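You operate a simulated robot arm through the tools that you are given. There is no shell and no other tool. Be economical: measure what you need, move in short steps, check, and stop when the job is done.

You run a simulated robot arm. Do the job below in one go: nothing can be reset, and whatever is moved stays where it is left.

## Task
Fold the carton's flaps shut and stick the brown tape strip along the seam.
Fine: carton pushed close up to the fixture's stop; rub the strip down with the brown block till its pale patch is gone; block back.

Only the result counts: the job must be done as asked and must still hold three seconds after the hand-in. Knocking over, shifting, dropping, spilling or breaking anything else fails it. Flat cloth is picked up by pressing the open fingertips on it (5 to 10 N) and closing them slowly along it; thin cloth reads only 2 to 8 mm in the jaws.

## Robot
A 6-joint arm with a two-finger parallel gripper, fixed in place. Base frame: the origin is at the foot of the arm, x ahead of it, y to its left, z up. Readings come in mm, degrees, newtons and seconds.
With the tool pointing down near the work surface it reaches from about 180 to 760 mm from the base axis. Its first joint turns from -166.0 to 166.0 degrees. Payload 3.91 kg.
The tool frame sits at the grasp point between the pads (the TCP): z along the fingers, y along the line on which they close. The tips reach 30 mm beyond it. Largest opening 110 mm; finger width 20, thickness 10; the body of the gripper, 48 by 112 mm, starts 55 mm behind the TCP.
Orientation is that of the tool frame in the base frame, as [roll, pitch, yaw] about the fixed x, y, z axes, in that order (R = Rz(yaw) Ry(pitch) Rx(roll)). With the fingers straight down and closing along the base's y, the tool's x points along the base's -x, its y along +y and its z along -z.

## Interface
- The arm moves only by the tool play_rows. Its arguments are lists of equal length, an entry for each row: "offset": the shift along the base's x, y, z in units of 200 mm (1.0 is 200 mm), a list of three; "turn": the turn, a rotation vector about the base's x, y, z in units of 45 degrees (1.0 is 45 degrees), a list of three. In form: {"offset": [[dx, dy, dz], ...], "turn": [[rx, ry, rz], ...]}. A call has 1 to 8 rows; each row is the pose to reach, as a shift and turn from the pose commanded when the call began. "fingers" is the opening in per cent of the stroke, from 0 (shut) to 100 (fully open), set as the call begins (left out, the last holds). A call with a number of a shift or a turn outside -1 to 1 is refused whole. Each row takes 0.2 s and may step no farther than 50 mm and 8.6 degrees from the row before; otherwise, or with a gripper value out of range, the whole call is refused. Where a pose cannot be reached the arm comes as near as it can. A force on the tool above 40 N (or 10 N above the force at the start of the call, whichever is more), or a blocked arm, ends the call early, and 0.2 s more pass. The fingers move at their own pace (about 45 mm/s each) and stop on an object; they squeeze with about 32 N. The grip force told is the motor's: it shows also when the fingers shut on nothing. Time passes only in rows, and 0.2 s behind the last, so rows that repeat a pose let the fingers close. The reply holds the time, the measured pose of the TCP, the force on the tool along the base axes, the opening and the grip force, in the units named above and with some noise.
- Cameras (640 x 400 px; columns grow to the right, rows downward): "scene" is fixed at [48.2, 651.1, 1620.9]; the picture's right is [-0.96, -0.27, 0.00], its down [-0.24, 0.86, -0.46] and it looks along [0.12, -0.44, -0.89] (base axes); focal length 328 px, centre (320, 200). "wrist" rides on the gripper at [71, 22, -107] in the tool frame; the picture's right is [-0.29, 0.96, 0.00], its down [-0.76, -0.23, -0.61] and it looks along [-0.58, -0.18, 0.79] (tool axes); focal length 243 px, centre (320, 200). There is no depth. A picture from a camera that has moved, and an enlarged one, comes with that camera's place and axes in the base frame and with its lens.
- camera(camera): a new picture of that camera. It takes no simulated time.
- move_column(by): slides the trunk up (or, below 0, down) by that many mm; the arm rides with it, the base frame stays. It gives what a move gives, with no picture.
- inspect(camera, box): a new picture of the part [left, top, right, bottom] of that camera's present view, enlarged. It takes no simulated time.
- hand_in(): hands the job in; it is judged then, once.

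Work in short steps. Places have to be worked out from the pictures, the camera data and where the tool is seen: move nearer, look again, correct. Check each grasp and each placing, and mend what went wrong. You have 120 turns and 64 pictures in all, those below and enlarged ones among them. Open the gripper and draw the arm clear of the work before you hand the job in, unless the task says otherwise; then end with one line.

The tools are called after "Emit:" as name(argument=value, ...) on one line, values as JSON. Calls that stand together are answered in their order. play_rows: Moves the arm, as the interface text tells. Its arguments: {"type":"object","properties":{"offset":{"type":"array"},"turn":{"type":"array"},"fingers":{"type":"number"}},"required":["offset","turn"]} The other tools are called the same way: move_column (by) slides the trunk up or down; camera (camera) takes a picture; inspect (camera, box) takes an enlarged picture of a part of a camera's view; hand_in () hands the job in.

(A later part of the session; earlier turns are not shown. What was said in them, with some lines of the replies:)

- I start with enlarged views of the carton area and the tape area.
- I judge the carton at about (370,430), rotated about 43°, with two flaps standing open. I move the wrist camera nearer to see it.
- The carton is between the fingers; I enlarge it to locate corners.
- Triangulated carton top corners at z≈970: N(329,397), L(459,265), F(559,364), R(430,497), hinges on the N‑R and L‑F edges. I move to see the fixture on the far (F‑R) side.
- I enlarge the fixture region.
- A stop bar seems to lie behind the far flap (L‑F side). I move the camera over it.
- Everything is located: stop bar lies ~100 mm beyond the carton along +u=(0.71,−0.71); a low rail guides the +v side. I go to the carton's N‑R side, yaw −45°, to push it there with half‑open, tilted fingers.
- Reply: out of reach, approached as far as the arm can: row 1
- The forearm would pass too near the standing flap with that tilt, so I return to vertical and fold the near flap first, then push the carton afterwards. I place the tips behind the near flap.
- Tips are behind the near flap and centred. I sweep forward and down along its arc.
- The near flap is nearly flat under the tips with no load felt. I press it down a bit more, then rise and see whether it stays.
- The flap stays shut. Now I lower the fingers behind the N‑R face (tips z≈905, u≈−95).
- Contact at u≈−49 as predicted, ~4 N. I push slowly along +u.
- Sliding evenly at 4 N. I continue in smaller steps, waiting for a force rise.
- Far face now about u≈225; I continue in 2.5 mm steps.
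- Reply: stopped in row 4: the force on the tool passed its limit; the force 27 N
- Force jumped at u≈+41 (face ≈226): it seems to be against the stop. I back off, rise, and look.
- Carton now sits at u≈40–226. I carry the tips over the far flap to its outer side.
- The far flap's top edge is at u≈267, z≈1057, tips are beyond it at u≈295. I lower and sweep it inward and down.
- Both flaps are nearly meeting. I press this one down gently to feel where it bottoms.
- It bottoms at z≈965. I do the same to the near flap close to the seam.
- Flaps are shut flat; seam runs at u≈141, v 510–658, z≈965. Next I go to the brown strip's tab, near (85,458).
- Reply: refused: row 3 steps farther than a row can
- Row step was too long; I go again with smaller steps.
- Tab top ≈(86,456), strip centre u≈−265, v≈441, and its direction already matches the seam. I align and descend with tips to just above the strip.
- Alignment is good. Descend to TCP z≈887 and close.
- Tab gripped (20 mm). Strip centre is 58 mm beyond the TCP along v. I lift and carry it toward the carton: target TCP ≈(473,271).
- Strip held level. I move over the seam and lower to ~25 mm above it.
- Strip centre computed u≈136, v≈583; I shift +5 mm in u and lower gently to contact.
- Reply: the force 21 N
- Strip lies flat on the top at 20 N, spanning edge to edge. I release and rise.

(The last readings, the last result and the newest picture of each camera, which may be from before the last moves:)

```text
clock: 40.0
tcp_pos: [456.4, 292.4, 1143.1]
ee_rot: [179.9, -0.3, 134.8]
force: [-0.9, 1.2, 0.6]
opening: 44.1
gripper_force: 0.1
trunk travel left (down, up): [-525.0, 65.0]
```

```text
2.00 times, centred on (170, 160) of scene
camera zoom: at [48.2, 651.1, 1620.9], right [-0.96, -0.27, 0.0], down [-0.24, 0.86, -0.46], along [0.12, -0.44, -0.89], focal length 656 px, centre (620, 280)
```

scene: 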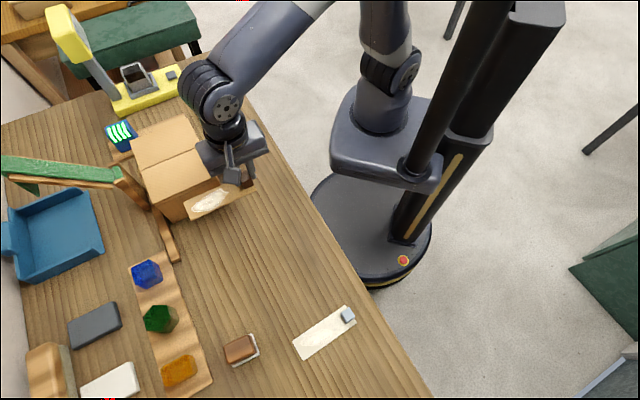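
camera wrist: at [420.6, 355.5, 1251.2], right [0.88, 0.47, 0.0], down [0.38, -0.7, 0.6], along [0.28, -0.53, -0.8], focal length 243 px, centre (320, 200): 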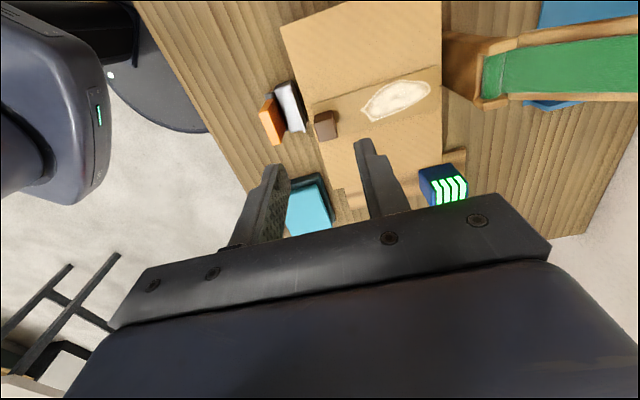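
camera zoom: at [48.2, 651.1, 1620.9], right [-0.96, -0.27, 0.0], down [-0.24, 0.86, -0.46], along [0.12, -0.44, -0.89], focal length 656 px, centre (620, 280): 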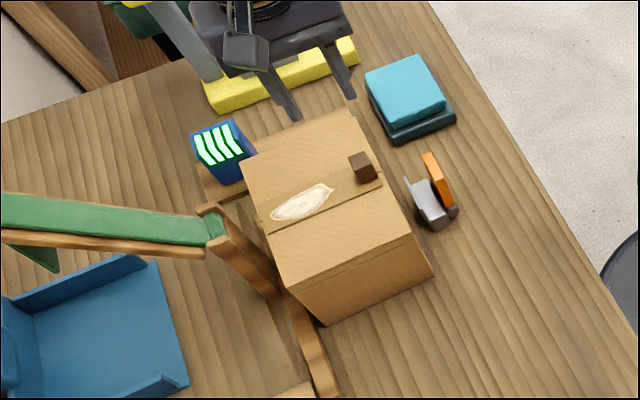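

I enlarge the strip to compare its edges with the seam.

Emit:
inspect(camera="wrist", box=[270, 40, 460, 200])

Emit:
inspect(camera="scene", box=[130, 110, 220, 190])

```text
2.50 times, centred on (365, 120) of wrist
camera zoom: at [420.6, 355.5, 1251.2], right [0.88, 0.47, 0.0], down [0.38, -0.7, 0.6], along [0.28, -0.53, -0.8], focal length 606 px, centre (208, 400)
```

zoom: 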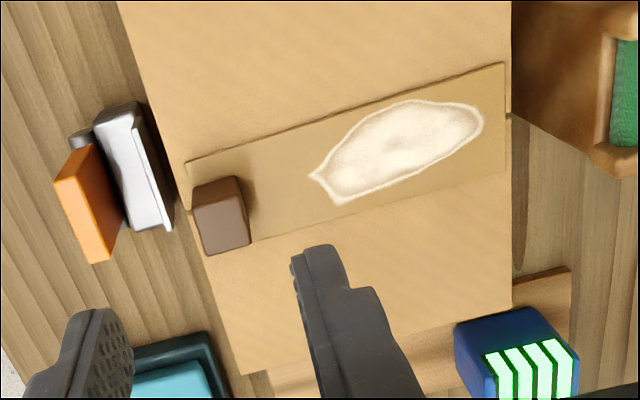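

```text
5.00 times, centred on (175, 150) of scene
camera zoom: at [48.2, 651.1, 1620.9], right [-0.96, -0.27, 0.0], down [-0.24, 0.86, -0.46], along [0.12, -0.44, -0.89], focal length 1640 px, centre (1045, 450)
```

zoom: 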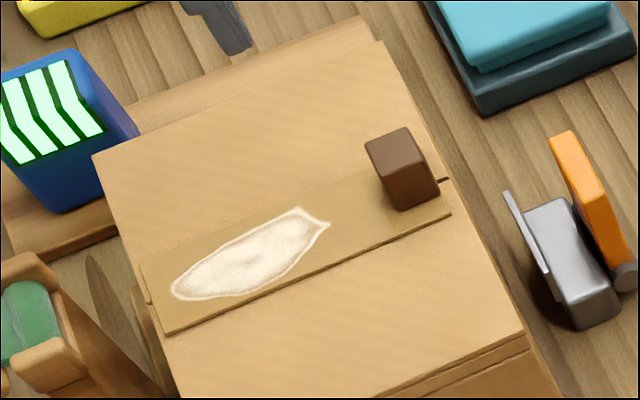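

Strip is centred on the seam. Next, the brown block near (217,660); I move there with fingers wider.

Emit:
play_rows(offset=[[-0.12, 0.18, 0], [-0.24, 0.36, 0], [-0.36, 0.54, 0], [-0.48, 0.72, 0], [-0.6, 0.9, 0]], turn=[[0, 0, 0], [0, 0, 0], [0, 0, 0], [0, 0, 0], [0, 0, 0]], fingers=80)

Emit:
play_rows(offset=[[-0.12, 0.18, 0], [-0.24, 0.36, 0], [-0.36, 0.54, -0.05], [-0.5, 0.72, -0.1], [-0.6, 0.92, -0.15], [-0.6, 0.92, -0.35]], turn=[[0, 0, 0], [0, 0, 0], [0, 0, 0], [0, 0, 0], [0, 0, 0], [0, 0, 0]])

Emit:
camera(camera="wrist")

Emit:
inspect(camera="scene", box=[180, 290, 300, 390])

```text
clock: 41.2
tcp_pos: [332.7, 474.3, 1140.7]
ee_rot: [180.0, -0.3, 134.9]
force: [-0.3, -0.7, -0.6]
opening: 87.7
gripper_force: 0.0
trunk travel left (down, up): [-525.0, 65.0]
```

```text
clock: 42.6
tcp_pos: [215.8, 655.7, 1071.6]
ee_rot: [179.9, -0.4, 134.8]
force: [0.5, 0.0, 0.0]
opening: 87.9
gripper_force: 0.0
out of reach, approached as far as the arm can: row 5
trunk travel left (down, up): [-525.0, 65.0]
```

```text
21 pictures are left
camera wrist: at [180.8, 718.5, 1178.5], right [0.88, 0.47, 0.0], down [0.38, -0.7, 0.6], along [0.28, -0.53, -0.8], focal length 243 px, centre (320, 200)
```

wrist: 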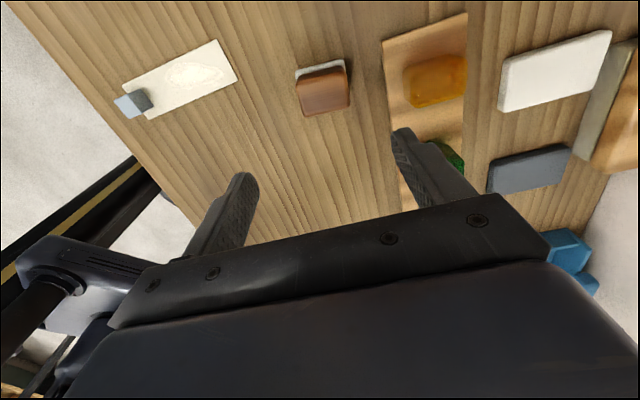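

```text
4.00 times, centred on (240, 340) of scene
camera zoom: at [48.2, 651.1, 1620.9], right [-0.96, -0.27, 0.0], down [-0.24, 0.86, -0.46], along [0.12, -0.44, -0.89], focal length 1312 px, centre (640, -360)
```

zoom: 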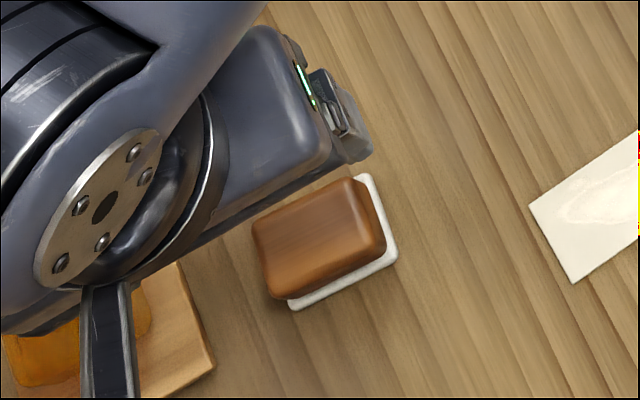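

Both cameras put the block's top centre at ≈(216.5,660.5,885), aligned with the tool. I descend to TCP z≈898 in two stages.

Emit:
play_rows(offset=[[0.0, 0.02, -0.2], [0.0, 0.024, -0.4], [0.0, 0.024, -0.6], [0, 0.024, -0.7]], turn=[[0, 0, 0], [0, 0, 0], [0, 0, 0], [0, 0, 0]])

Emit:
camera(camera="wrist")

```text
clock: 43.6
tcp_pos: [217.2, 659.9, 933.6]
ee_rot: [-180.0, -0.3, 134.9]
force: [0.6, 0.3, -0.4]
opening: 88.0
gripper_force: 0.1
trunk travel left (down, up): [-525.0, 65.0]
```

```text
19 pictures are left
camera wrist: at [182.6, 723.3, 1040.6], right [0.88, 0.47, 0.0], down [0.38, -0.7, 0.6], along [0.28, -0.53, -0.8], focal length 243 px, centre (320, 200)
```

wrist: 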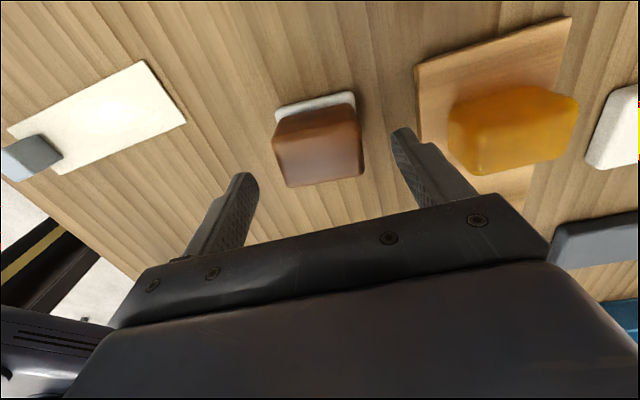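

Centred within ~4 mm, and the amber board is ~24 mm clear of the finger. I descend and close.

Emit:
play_rows(offset=[[0.01, -0.01, -0.09], [0.01, -0.01, -0.178]], turn=[[0, 0, 0], [0, 0, 0]])

Emit:
play_rows(offset=[[0, 0, 0], [0, 0, 0], [0, 0, 0], [0, 0, 0]], turn=[[0, 0, 0], [0, 0, 0], [0, 0, 0], [0, 0, 0]], fingers=0)

Emit:
camera(camera="wrist")

```text
clock: 44.2
tcp_pos: [218.5, 658.7, 899.0]
ee_rot: [180.0, -0.3, 134.8]
force: [-0.8, 0.4, 1.4]
opening: 87.9
gripper_force: 0.1
trunk travel left (down, up): [-525.0, 65.0]
```

```text
clock: 45.2
tcp_pos: [218.8, 658.4, 898.2]
ee_rot: [179.9, -0.2, 134.9]
force: [-0.2, 0.3, 0.6]
opening: 57.2
gripper_force: 32.3
trunk travel left (down, up): [-525.0, 65.0]
```

```text
18 pictures are left
camera wrist: at [184.0, 722.0, 1005.6], right [0.88, 0.47, 0.0], down [0.38, -0.7, 0.6], along [0.28, -0.53, -0.8], focal length 243 px, centre (320, 200)
```

wrist: 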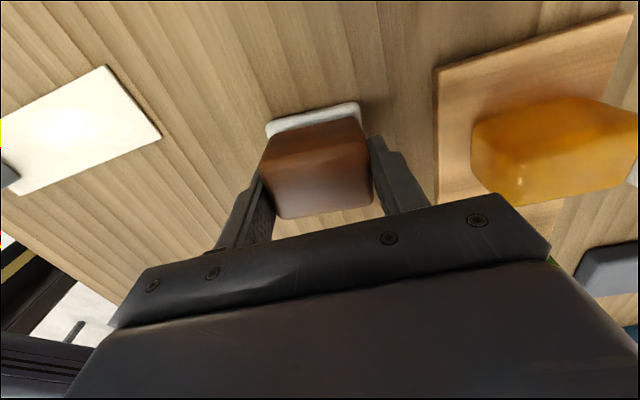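

Block gripped (57 mm); its home pose is TCP (218.8,658.4,898.2). I lift it and carry it over the strip; patch spans v≈567–644 at u≈140.

Emit:
play_rows(offset=[[0, 0, 0.05], [0, 0, 0.25], [0, 0, 0.5], [0, 0, 0.75], [0, 0, 1.0]], turn=[[0, 0, 0], [0, 0, 0], [0, 0, 0], [0, 0, 0], [0, 0, 0]])

Emit:
play_rows(offset=[[0.13, -0.14, 0], [0.26, -0.28, 0], [0.39, -0.42, 0], [0.52, -0.56, 0], [0.65, -0.7, 0], [0.765, -0.835, 0]], turn=[[0, 0, 0], [0, 0, 0], [0, 0, 0], [0, 0, 0], [0, 0, 0], [0, 0, 0]])

Emit:
play_rows(offset=[[0.13, -0.14, 0], [0.26, -0.28, 0], [0.39, -0.42, 0], [0.52, -0.56, 0], [0.65, -0.7, 0], [0.76, -0.835, 0]], turn=[[0, 0, 0], [0, 0, 0], [0, 0, 0], [0, 0, 0], [0, 0, 0], [0, 0, 0]])

Emit:
camera(camera="wrist")

Emit:
inspect(camera="scene", box=[80, 60, 260, 260])

```text
clock: 46.4
tcp_pos: [215.5, 649.7, 1088.3]
ee_rot: [179.9, -0.3, 134.9]
force: [0.0, 0.1, -1.7]
opening: 56.8
gripper_force: 32.1
out of reach, approached as far as the arm can: row 5
trunk travel left (down, up): [-525.0, 65.0]
```

```text
clock: 47.8
tcp_pos: [370.7, 484.1, 1083.5]
ee_rot: [-179.9, -0.4, 135.0]
force: [0.1, -0.1, -2.1]
opening: 57.1
gripper_force: 32.3
trunk travel left (down, up): [-525.0, 65.0]
```

```text
clock: 49.2
tcp_pos: [523.4, 314.0, 1087.0]
ee_rot: [-179.9, -0.3, 134.9]
force: [1.0, 1.0, -2.3]
opening: 56.6
gripper_force: 31.4
trunk travel left (down, up): [-525.0, 65.0]
```

```text
17 pictures are left
camera wrist: at [488.8, 377.6, 1194.8], right [0.88, 0.47, 0.0], down [0.38, -0.7, 0.6], along [0.28, -0.53, -0.8], focal length 243 px, centre (320, 200)
```

wrist: 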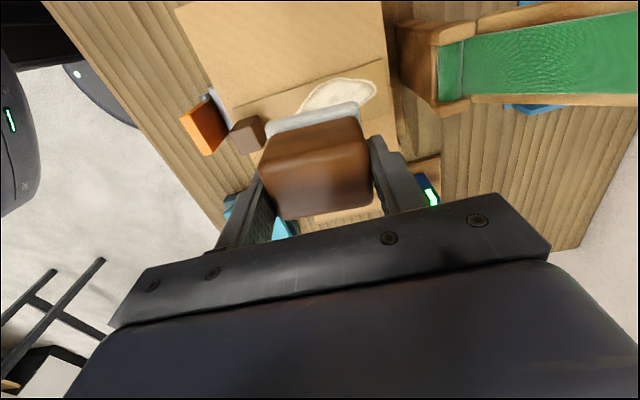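

```text
2.00 times, centred on (170, 160) of scene
camera zoom: at [48.2, 651.1, 1620.9], right [-0.96, -0.27, 0.0], down [-0.24, 0.86, -0.46], along [0.12, -0.44, -0.89], focal length 656 px, centre (620, 280)
```

zoom: 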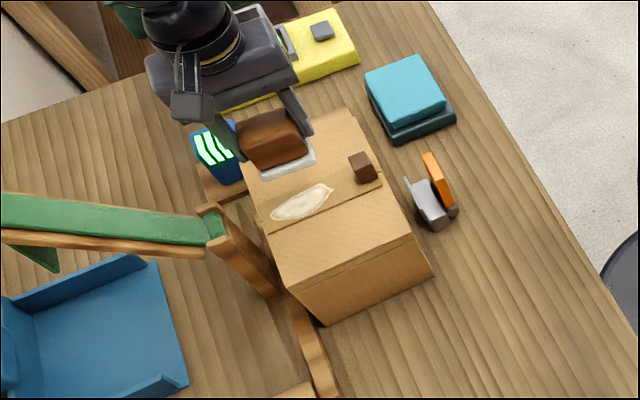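

The white felt belongs to the block. I align over the patch and lower gently to contact (expected TCP z≈1015).

Emit:
play_rows(offset=[[0.004, 0.039, -0.1], [0.004, 0.039, -0.25], [0.004, 0.039, -0.33], [0.004, 0.039, -0.35], [0.004, 0.039, -0.365]], turn=[[0, 0, 0], [0, 0, 0], [0, 0, 0], [0, 0, 0], [0, 0, 0]])

```text
clock: 50.4
tcp_pos: [520.2, 324.1, 1016.1]
ee_rot: [179.7, -0.3, 134.8]
force: [0.0, 1.7, 20.5]
opening: 56.7
gripper_force: 31.6
trunk travel left (down, up): [-525.0, 65.0]
```

Contact at ~20 N; I ease off about 1 mm and rub along the seam in short strokes.

Emit:
play_rows(offset=[[0.0, 0.0, 0.005], [0.025, 0.025, 0.005], [0.05, 0.05, 0.005], [0.074, 0.074, 0.005], [0.05, 0.05, 0.005], [0.025, 0.025, 0.005], [0, 0, 0.005], [-0.035, -0.035, 0.005]], turn=[[0, 0, 0], [0, 0, 0], [0, 0, 0], [0, 0, 0], [0, 0, 0], [0, 0, 0], [0, 0, 0], [0, 0, 0]])

Emit:
inspect(camera="scene", box=[100, 80, 240, 230])

```text
clock: 52.2
tcp_pos: [514.3, 315.0, 1014.1]
ee_rot: [179.8, -0.2, 134.9]
force: [2.8, 3.8, 23.9]
opening: 55.9
gripper_force: 31.8
trunk travel left (down, up): [-525.0, 65.0]
```

```text
2.67 times, centred on (170, 155) of scene
camera zoom: at [48.2, 651.1, 1620.9], right [-0.96, -0.27, 0.0], down [-0.24, 0.86, -0.46], along [0.12, -0.44, -0.89], focal length 874 px, centre (720, 320)
```

zoom: 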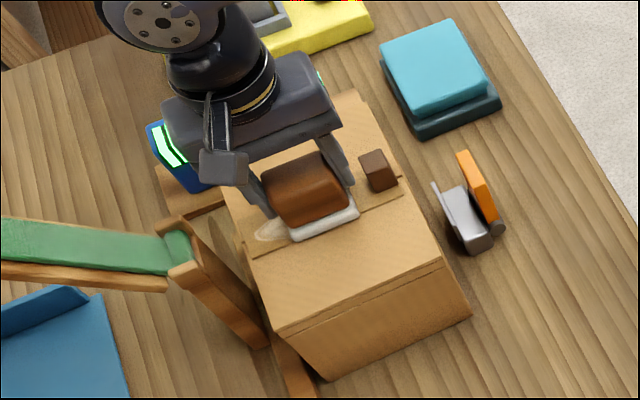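

Pale rest is seen at the far end. I do more strokes, reaching a little farther (v≈622).

Emit:
play_rows(offset=[[0.04, 0.04, 0.0], [0.08, 0.08, 0.0], [0.127, 0.127, 0.0], [0.09, 0.09, 0.0], [0.05, 0.05, 0.0], [0.09, 0.09, 0.0], [0.127, 0.127, 0.0], [0.08, 0.08, 0]], turn=[[0, 0, 0], [0, 0, 0], [0, 0, 0], [0, 0, 0], [0, 0, 0], [0, 0, 0], [0, 0, 0], [0, 0, 0]])

Emit:
play_rows(offset=[[0, 0, 0.03], [0, 0, 0.2], [0.1, -0.1, 0.35], [0.15, -0.15, 0.45]], turn=[[0, 0, 0], [0, 0, 0], [0, 0, 0], [0, 0, 0]])

Emit:
inspect(camera="scene", box=[100, 80, 240, 230])

```text
clock: 54.0
tcp_pos: [528.1, 330.4, 1013.6]
ee_rot: [179.9, -0.3, 134.9]
force: [-0.3, -0.4, 15.2]
opening: 55.8
gripper_force: 32.8
trunk travel left (down, up): [-525.0, 65.0]
```

```text
clock: 55.0
tcp_pos: [560.5, 299.2, 1104.3]
ee_rot: [-179.9, -0.3, 134.9]
force: [0.9, 0.1, -2.4]
opening: 55.8
gripper_force: 32.1
trunk travel left (down, up): [-525.0, 65.0]
```

```text
2.67 times, centred on (170, 155) of scene
camera zoom: at [48.2, 651.1, 1620.9], right [-0.96, -0.27, 0.0], down [-0.24, 0.86, -0.46], along [0.12, -0.44, -0.89], focal length 874 px, centre (720, 320)
```

zoom: 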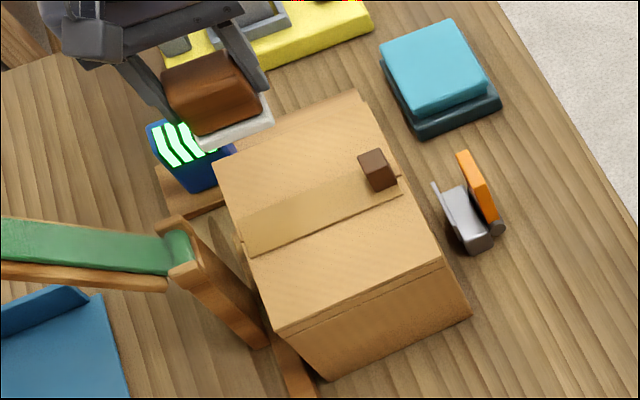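

The pale patch is gone and the carton has not moved. I carry the block back.

Emit:
play_rows(offset=[[-0.16, 0.155, 0], [-0.32, 0.31, 0], [-0.48, 0.465, 0], [-0.64, 0.62, 0], [-0.8, 0.775, 0], [-0.95, 0.925, 0]], turn=[[0, 0, 0], [0, 0, 0], [0, 0, 0], [0, 0, 0], [0, 0, 0], [0, 0, 0]])

Emit:
play_rows(offset=[[-0.13, 0.14, -0.05], [-0.26, 0.28, -0.1], [-0.39, 0.42, -0.15], [-0.52, 0.58, -0.25], [-0.65, 0.74, -0.35], [-0.76, 0.867, -0.45], [-0.76, 0.867, -0.65]], turn=[[0, 0, 0], [0, 0, 0], [0, 0, 0], [0, 0, 0], [0, 0, 0], [0, 0, 0], [0, 0, 0]])

```text
clock: 56.4
tcp_pos: [370.1, 483.2, 1103.1]
ee_rot: [179.9, -0.3, 134.9]
force: [0.1, 0.2, -2.1]
opening: 55.6
gripper_force: 31.3
trunk travel left (down, up): [-525.0, 65.0]
```

```text
clock: 58.0
tcp_pos: [215.9, 660.0, 973.5]
ee_rot: [179.9, -0.3, 134.9]
force: [-0.3, 0.7, -1.8]
opening: 55.9
gripper_force: 32.0
trunk travel left (down, up): [-525.0, 65.0]
```

Now lower to the home pose.

Emit:
play_rows(offset=[[0.014, -0.008, -0.15], [0.014, -0.008, -0.3], [0.014, -0.008, -0.36], [0.014, -0.008, -0.372]], turn=[[0, 0, 0], [0, 0, 0], [0, 0, 0], [0, 0, 0]])

Emit:
camera(camera="wrist")

```text
clock: 59.0
tcp_pos: [220.8, 657.0, 900.0]
ee_rot: [-180.0, -0.3, 134.8]
force: [-0.1, -0.8, -2.6]
opening: 55.8
gripper_force: 31.7
trunk travel left (down, up): [-525.0, 65.0]
```

```text
13 pictures are left
camera wrist: at [185.1, 720.2, 1006.7], right [0.88, 0.47, 0.0], down [0.38, -0.7, 0.6], along [0.28, -0.53, -0.8], focal length 243 px, centre (320, 200)
```

wrist: 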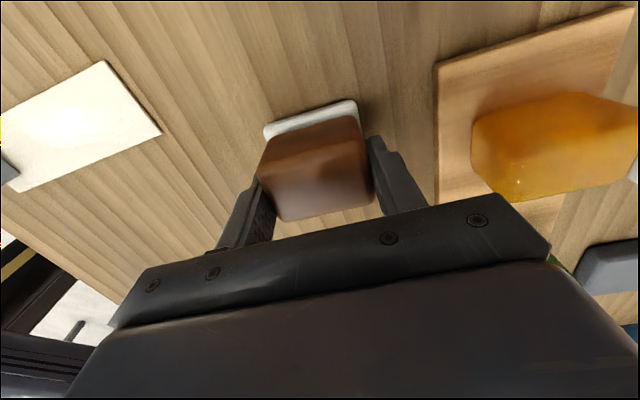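

Nearly identical to the original view; a 2 mm correction and lower to contact.

Emit:
play_rows(offset=[[-0.008, 0.006, -0.005], [-0.008, 0.006, -0.012], [-0.008, 0.006, -0.018]], turn=[[0, 0, 0], [0, 0, 0], [0, 0, 0]])

```text
clock: 59.8
tcp_pos: [218.3, 658.2, 896.5]
ee_rot: [179.9, -0.4, 134.9]
force: [0.8, -2.7, 5.7]
opening: 55.8
gripper_force: 32.3
trunk travel left (down, up): [-525.0, 65.0]
```

Block touches the table (5.7 N). I release and rise.

Emit:
play_rows(offset=[[0, 0, 0], [0, 0, 0], [0, 0, 0]], turn=[[0, 0, 0], [0, 0, 0], [0, 0, 0]], fingers=76)

Emit:
play_rows(offset=[[0, 0, 0.1], [0, 0, 0.3], [0, 0, 0.5], [0.05, -0.15, 0.7], [0.1, -0.35, 0.8], [0.15, -0.55, 0.9]], turn=[[0, 0, 0], [0, 0, 0], [0, 0, 0], [0, 0, 0], [0, 0, 0], [0, 0, 0]])

Emit:
camera(camera="scene")

```text
clock: 60.6
tcp_pos: [217.7, 659.9, 895.8]
ee_rot: [-180.0, -0.3, 134.9]
force: [0.8, -0.2, 0.3]
opening: 83.6
gripper_force: 0.0
trunk travel left (down, up): [-525.0, 65.0]
```

```text
refused: row 4 steps farther than a row can; nothing moved
```

```text
12 pictures are left
```

scene: 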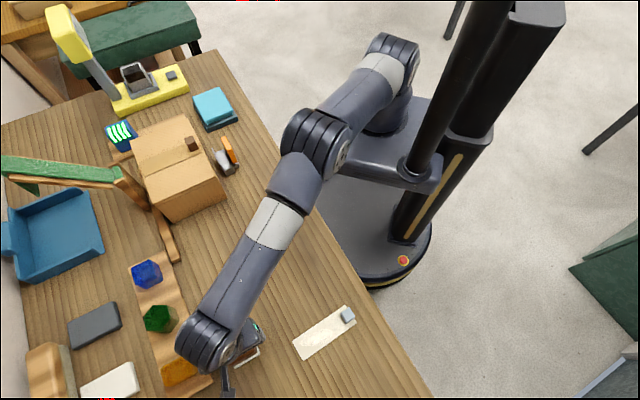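

Released. I rise straight up first, then travel to view the stop gap.

Emit:
play_rows(offset=[[0, 0, 0.1], [0, 0, 0.3], [0, 0, 0.5], [0.02, -0.04, 0.7], [0.1, -0.2, 0.8], [0.2, -0.36, 0.9], [0.3, -0.52, 1.0]], turn=[[0, 0, 0], [0, 0, 0], [0, 0, 0], [0, 0, 0], [0, 0, 0], [0, 0, 0], [0, 0, 0]])

Emit:
play_rows(offset=[[0.15, -0.15, 0.08], [0.3, -0.3, 0.16], [0.45, -0.45, 0.24], [0.6, -0.6, 0.32], [0.75, -0.75, 0.35], [0.9, -0.9, 0.35]], turn=[[0, 0, 0], [0, 0, 0], [0, 0, 0], [0, 0, 0], [0, 0, 0], [0, 0, 0]])

Emit:
play_rows(offset=[[0.15, -0.15, 0], [0.3, -0.3, 0], [0.45, -0.45, 0], [0.6, -0.6, 0]], turn=[[0, 0, 0], [0, 0, 0], [0, 0, 0], [0, 0, 0]])

Emit:
inspect(camera="wrist", box=[180, 0, 480, 220])

Emit:
inspect(camera="scene", box=[180, 290, 300, 390])

```text
clock: 62.2
tcp_pos: [276.1, 556.9, 1092.7]
ee_rot: [180.0, -0.3, 134.9]
force: [-0.8, 0.4, -0.3]
opening: 83.5
gripper_force: 0.0
trunk travel left (down, up): [-525.0, 65.0]
```

```text
clock: 63.6
tcp_pos: [460.2, 374.1, 1165.5]
ee_rot: [-180.0, -0.3, 135.0]
force: [-0.8, 1.0, 0.4]
opening: 83.7
gripper_force: 0.0
trunk travel left (down, up): [-525.0, 65.0]
```

```text
clock: 64.6
tcp_pos: [578.3, 253.6, 1170.2]
ee_rot: [-180.0, -0.4, 134.9]
force: [-0.5, 0.7, -0.7]
opening: 83.6
gripper_force: 0.1
trunk travel left (down, up): [-525.0, 65.0]
```

```text
1.82 times, centred on (330, 110) of wrist
camera zoom: at [543.2, 318.7, 1275.5], right [0.88, 0.47, 0.0], down [0.38, -0.7, 0.6], along [0.28, -0.53, -0.8], focal length 441 px, centre (302, 364)
```

zoom: 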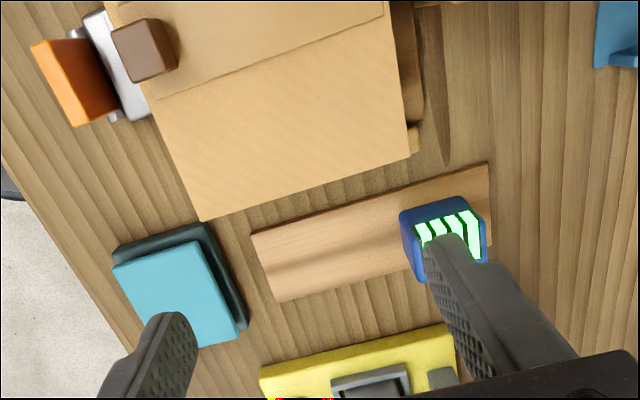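

```text
4.00 times, centred on (240, 340) of scene
camera zoom: at [48.2, 651.1, 1620.9], right [-0.96, -0.27, 0.0], down [-0.24, 0.86, -0.46], along [0.12, -0.44, -0.89], focal length 1312 px, centre (640, -360)
```

zoom: 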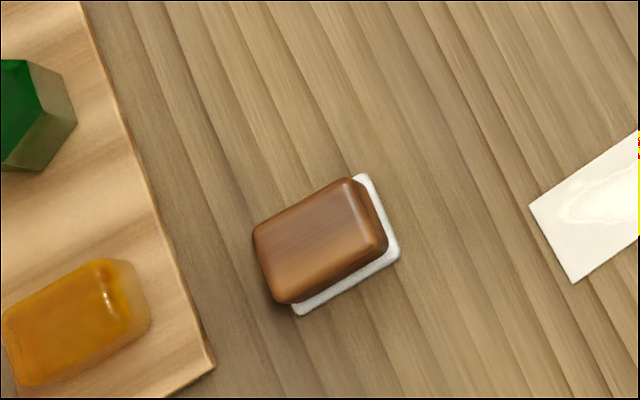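

Block is back as it was; the carton's far edge (u≈240) sits over the stop bar, no gap visible. I draw the arm back and up clear of the work and take a last look.

Emit:
play_rows(offset=[[0, 0, 0.15], [-0.2, 0.0, 0.3], [-0.4, 0.0, 0.35], [-0.6, 0.0, 0.35], [-0.8, 0, 0.35], [-1.0, 0, 0.35]], turn=[[0, 0, 0], [0, 0, 0], [0, 0, 0], [0, 0, 0], [0, 0, 0], [0, 0, 0]], fingers=100)

Emit:
play_rows(offset=[[-0.2, 0.05, 0], [-0.4, 0.1, 0], [-0.6, 0.15, 0], [-0.8, 0.2, 0]], turn=[[0, 0, 0], [0, 0, 0], [0, 0, 0], [0, 0, 0]])

Emit:
camera(camera="scene")

Emit:
inspect(camera="scene", box=[90, 90, 240, 240])

```text
clock: 66.0
tcp_pos: [376.1, 256.3, 1235.1]
ee_rot: [-180.0, -0.3, 134.9]
force: [0.0, 0.0, 0.6]
opening: 109.9
gripper_force: 0.0
trunk travel left (down, up): [-525.0, 65.0]
```

```text
clock: 67.0
tcp_pos: [218.0, 298.5, 1235.3]
ee_rot: [180.0, -0.3, 135.0]
force: [-0.6, -0.2, 0.7]
opening: 110.2
gripper_force: 0.1
trunk travel left (down, up): [-525.0, 65.0]
```

```text
9 pictures are left
```

scene: 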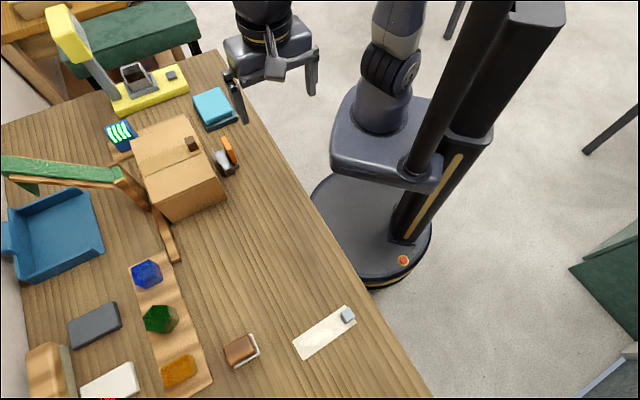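

```text
2.67 times, centred on (165, 165) of scene
camera zoom: at [48.2, 651.1, 1620.9], right [-0.96, -0.27, 0.0], down [-0.24, 0.86, -0.46], along [0.12, -0.44, -0.89], focal length 874 px, centre (733, 293)
```

zoom: 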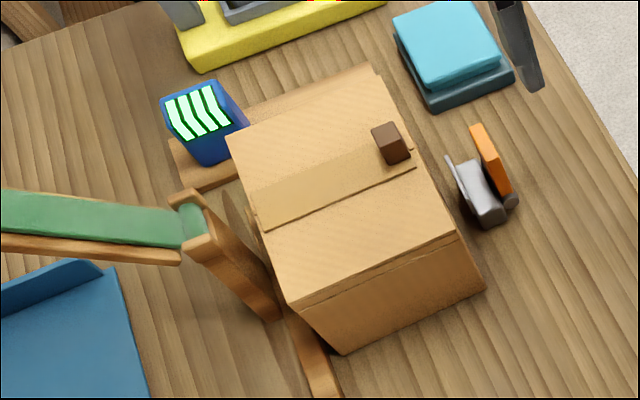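

The flaps are shut, the strip is centred on the seam with no pale patch left, the block is home, and the arm is clear. I hand in.

Emit:
hand_in()

```text
The job is handed in.
```

I've handed the job in: the carton is against the stop with its flaps shut, the brown strip is stuck along the seam with its pale patch rubbed out, and the block is back in its place. I couldn't see the stop contact directly because the carton's top edge hides it. I judged it from the force jump (about 27 N) at the end of the push and the carton's measured position.
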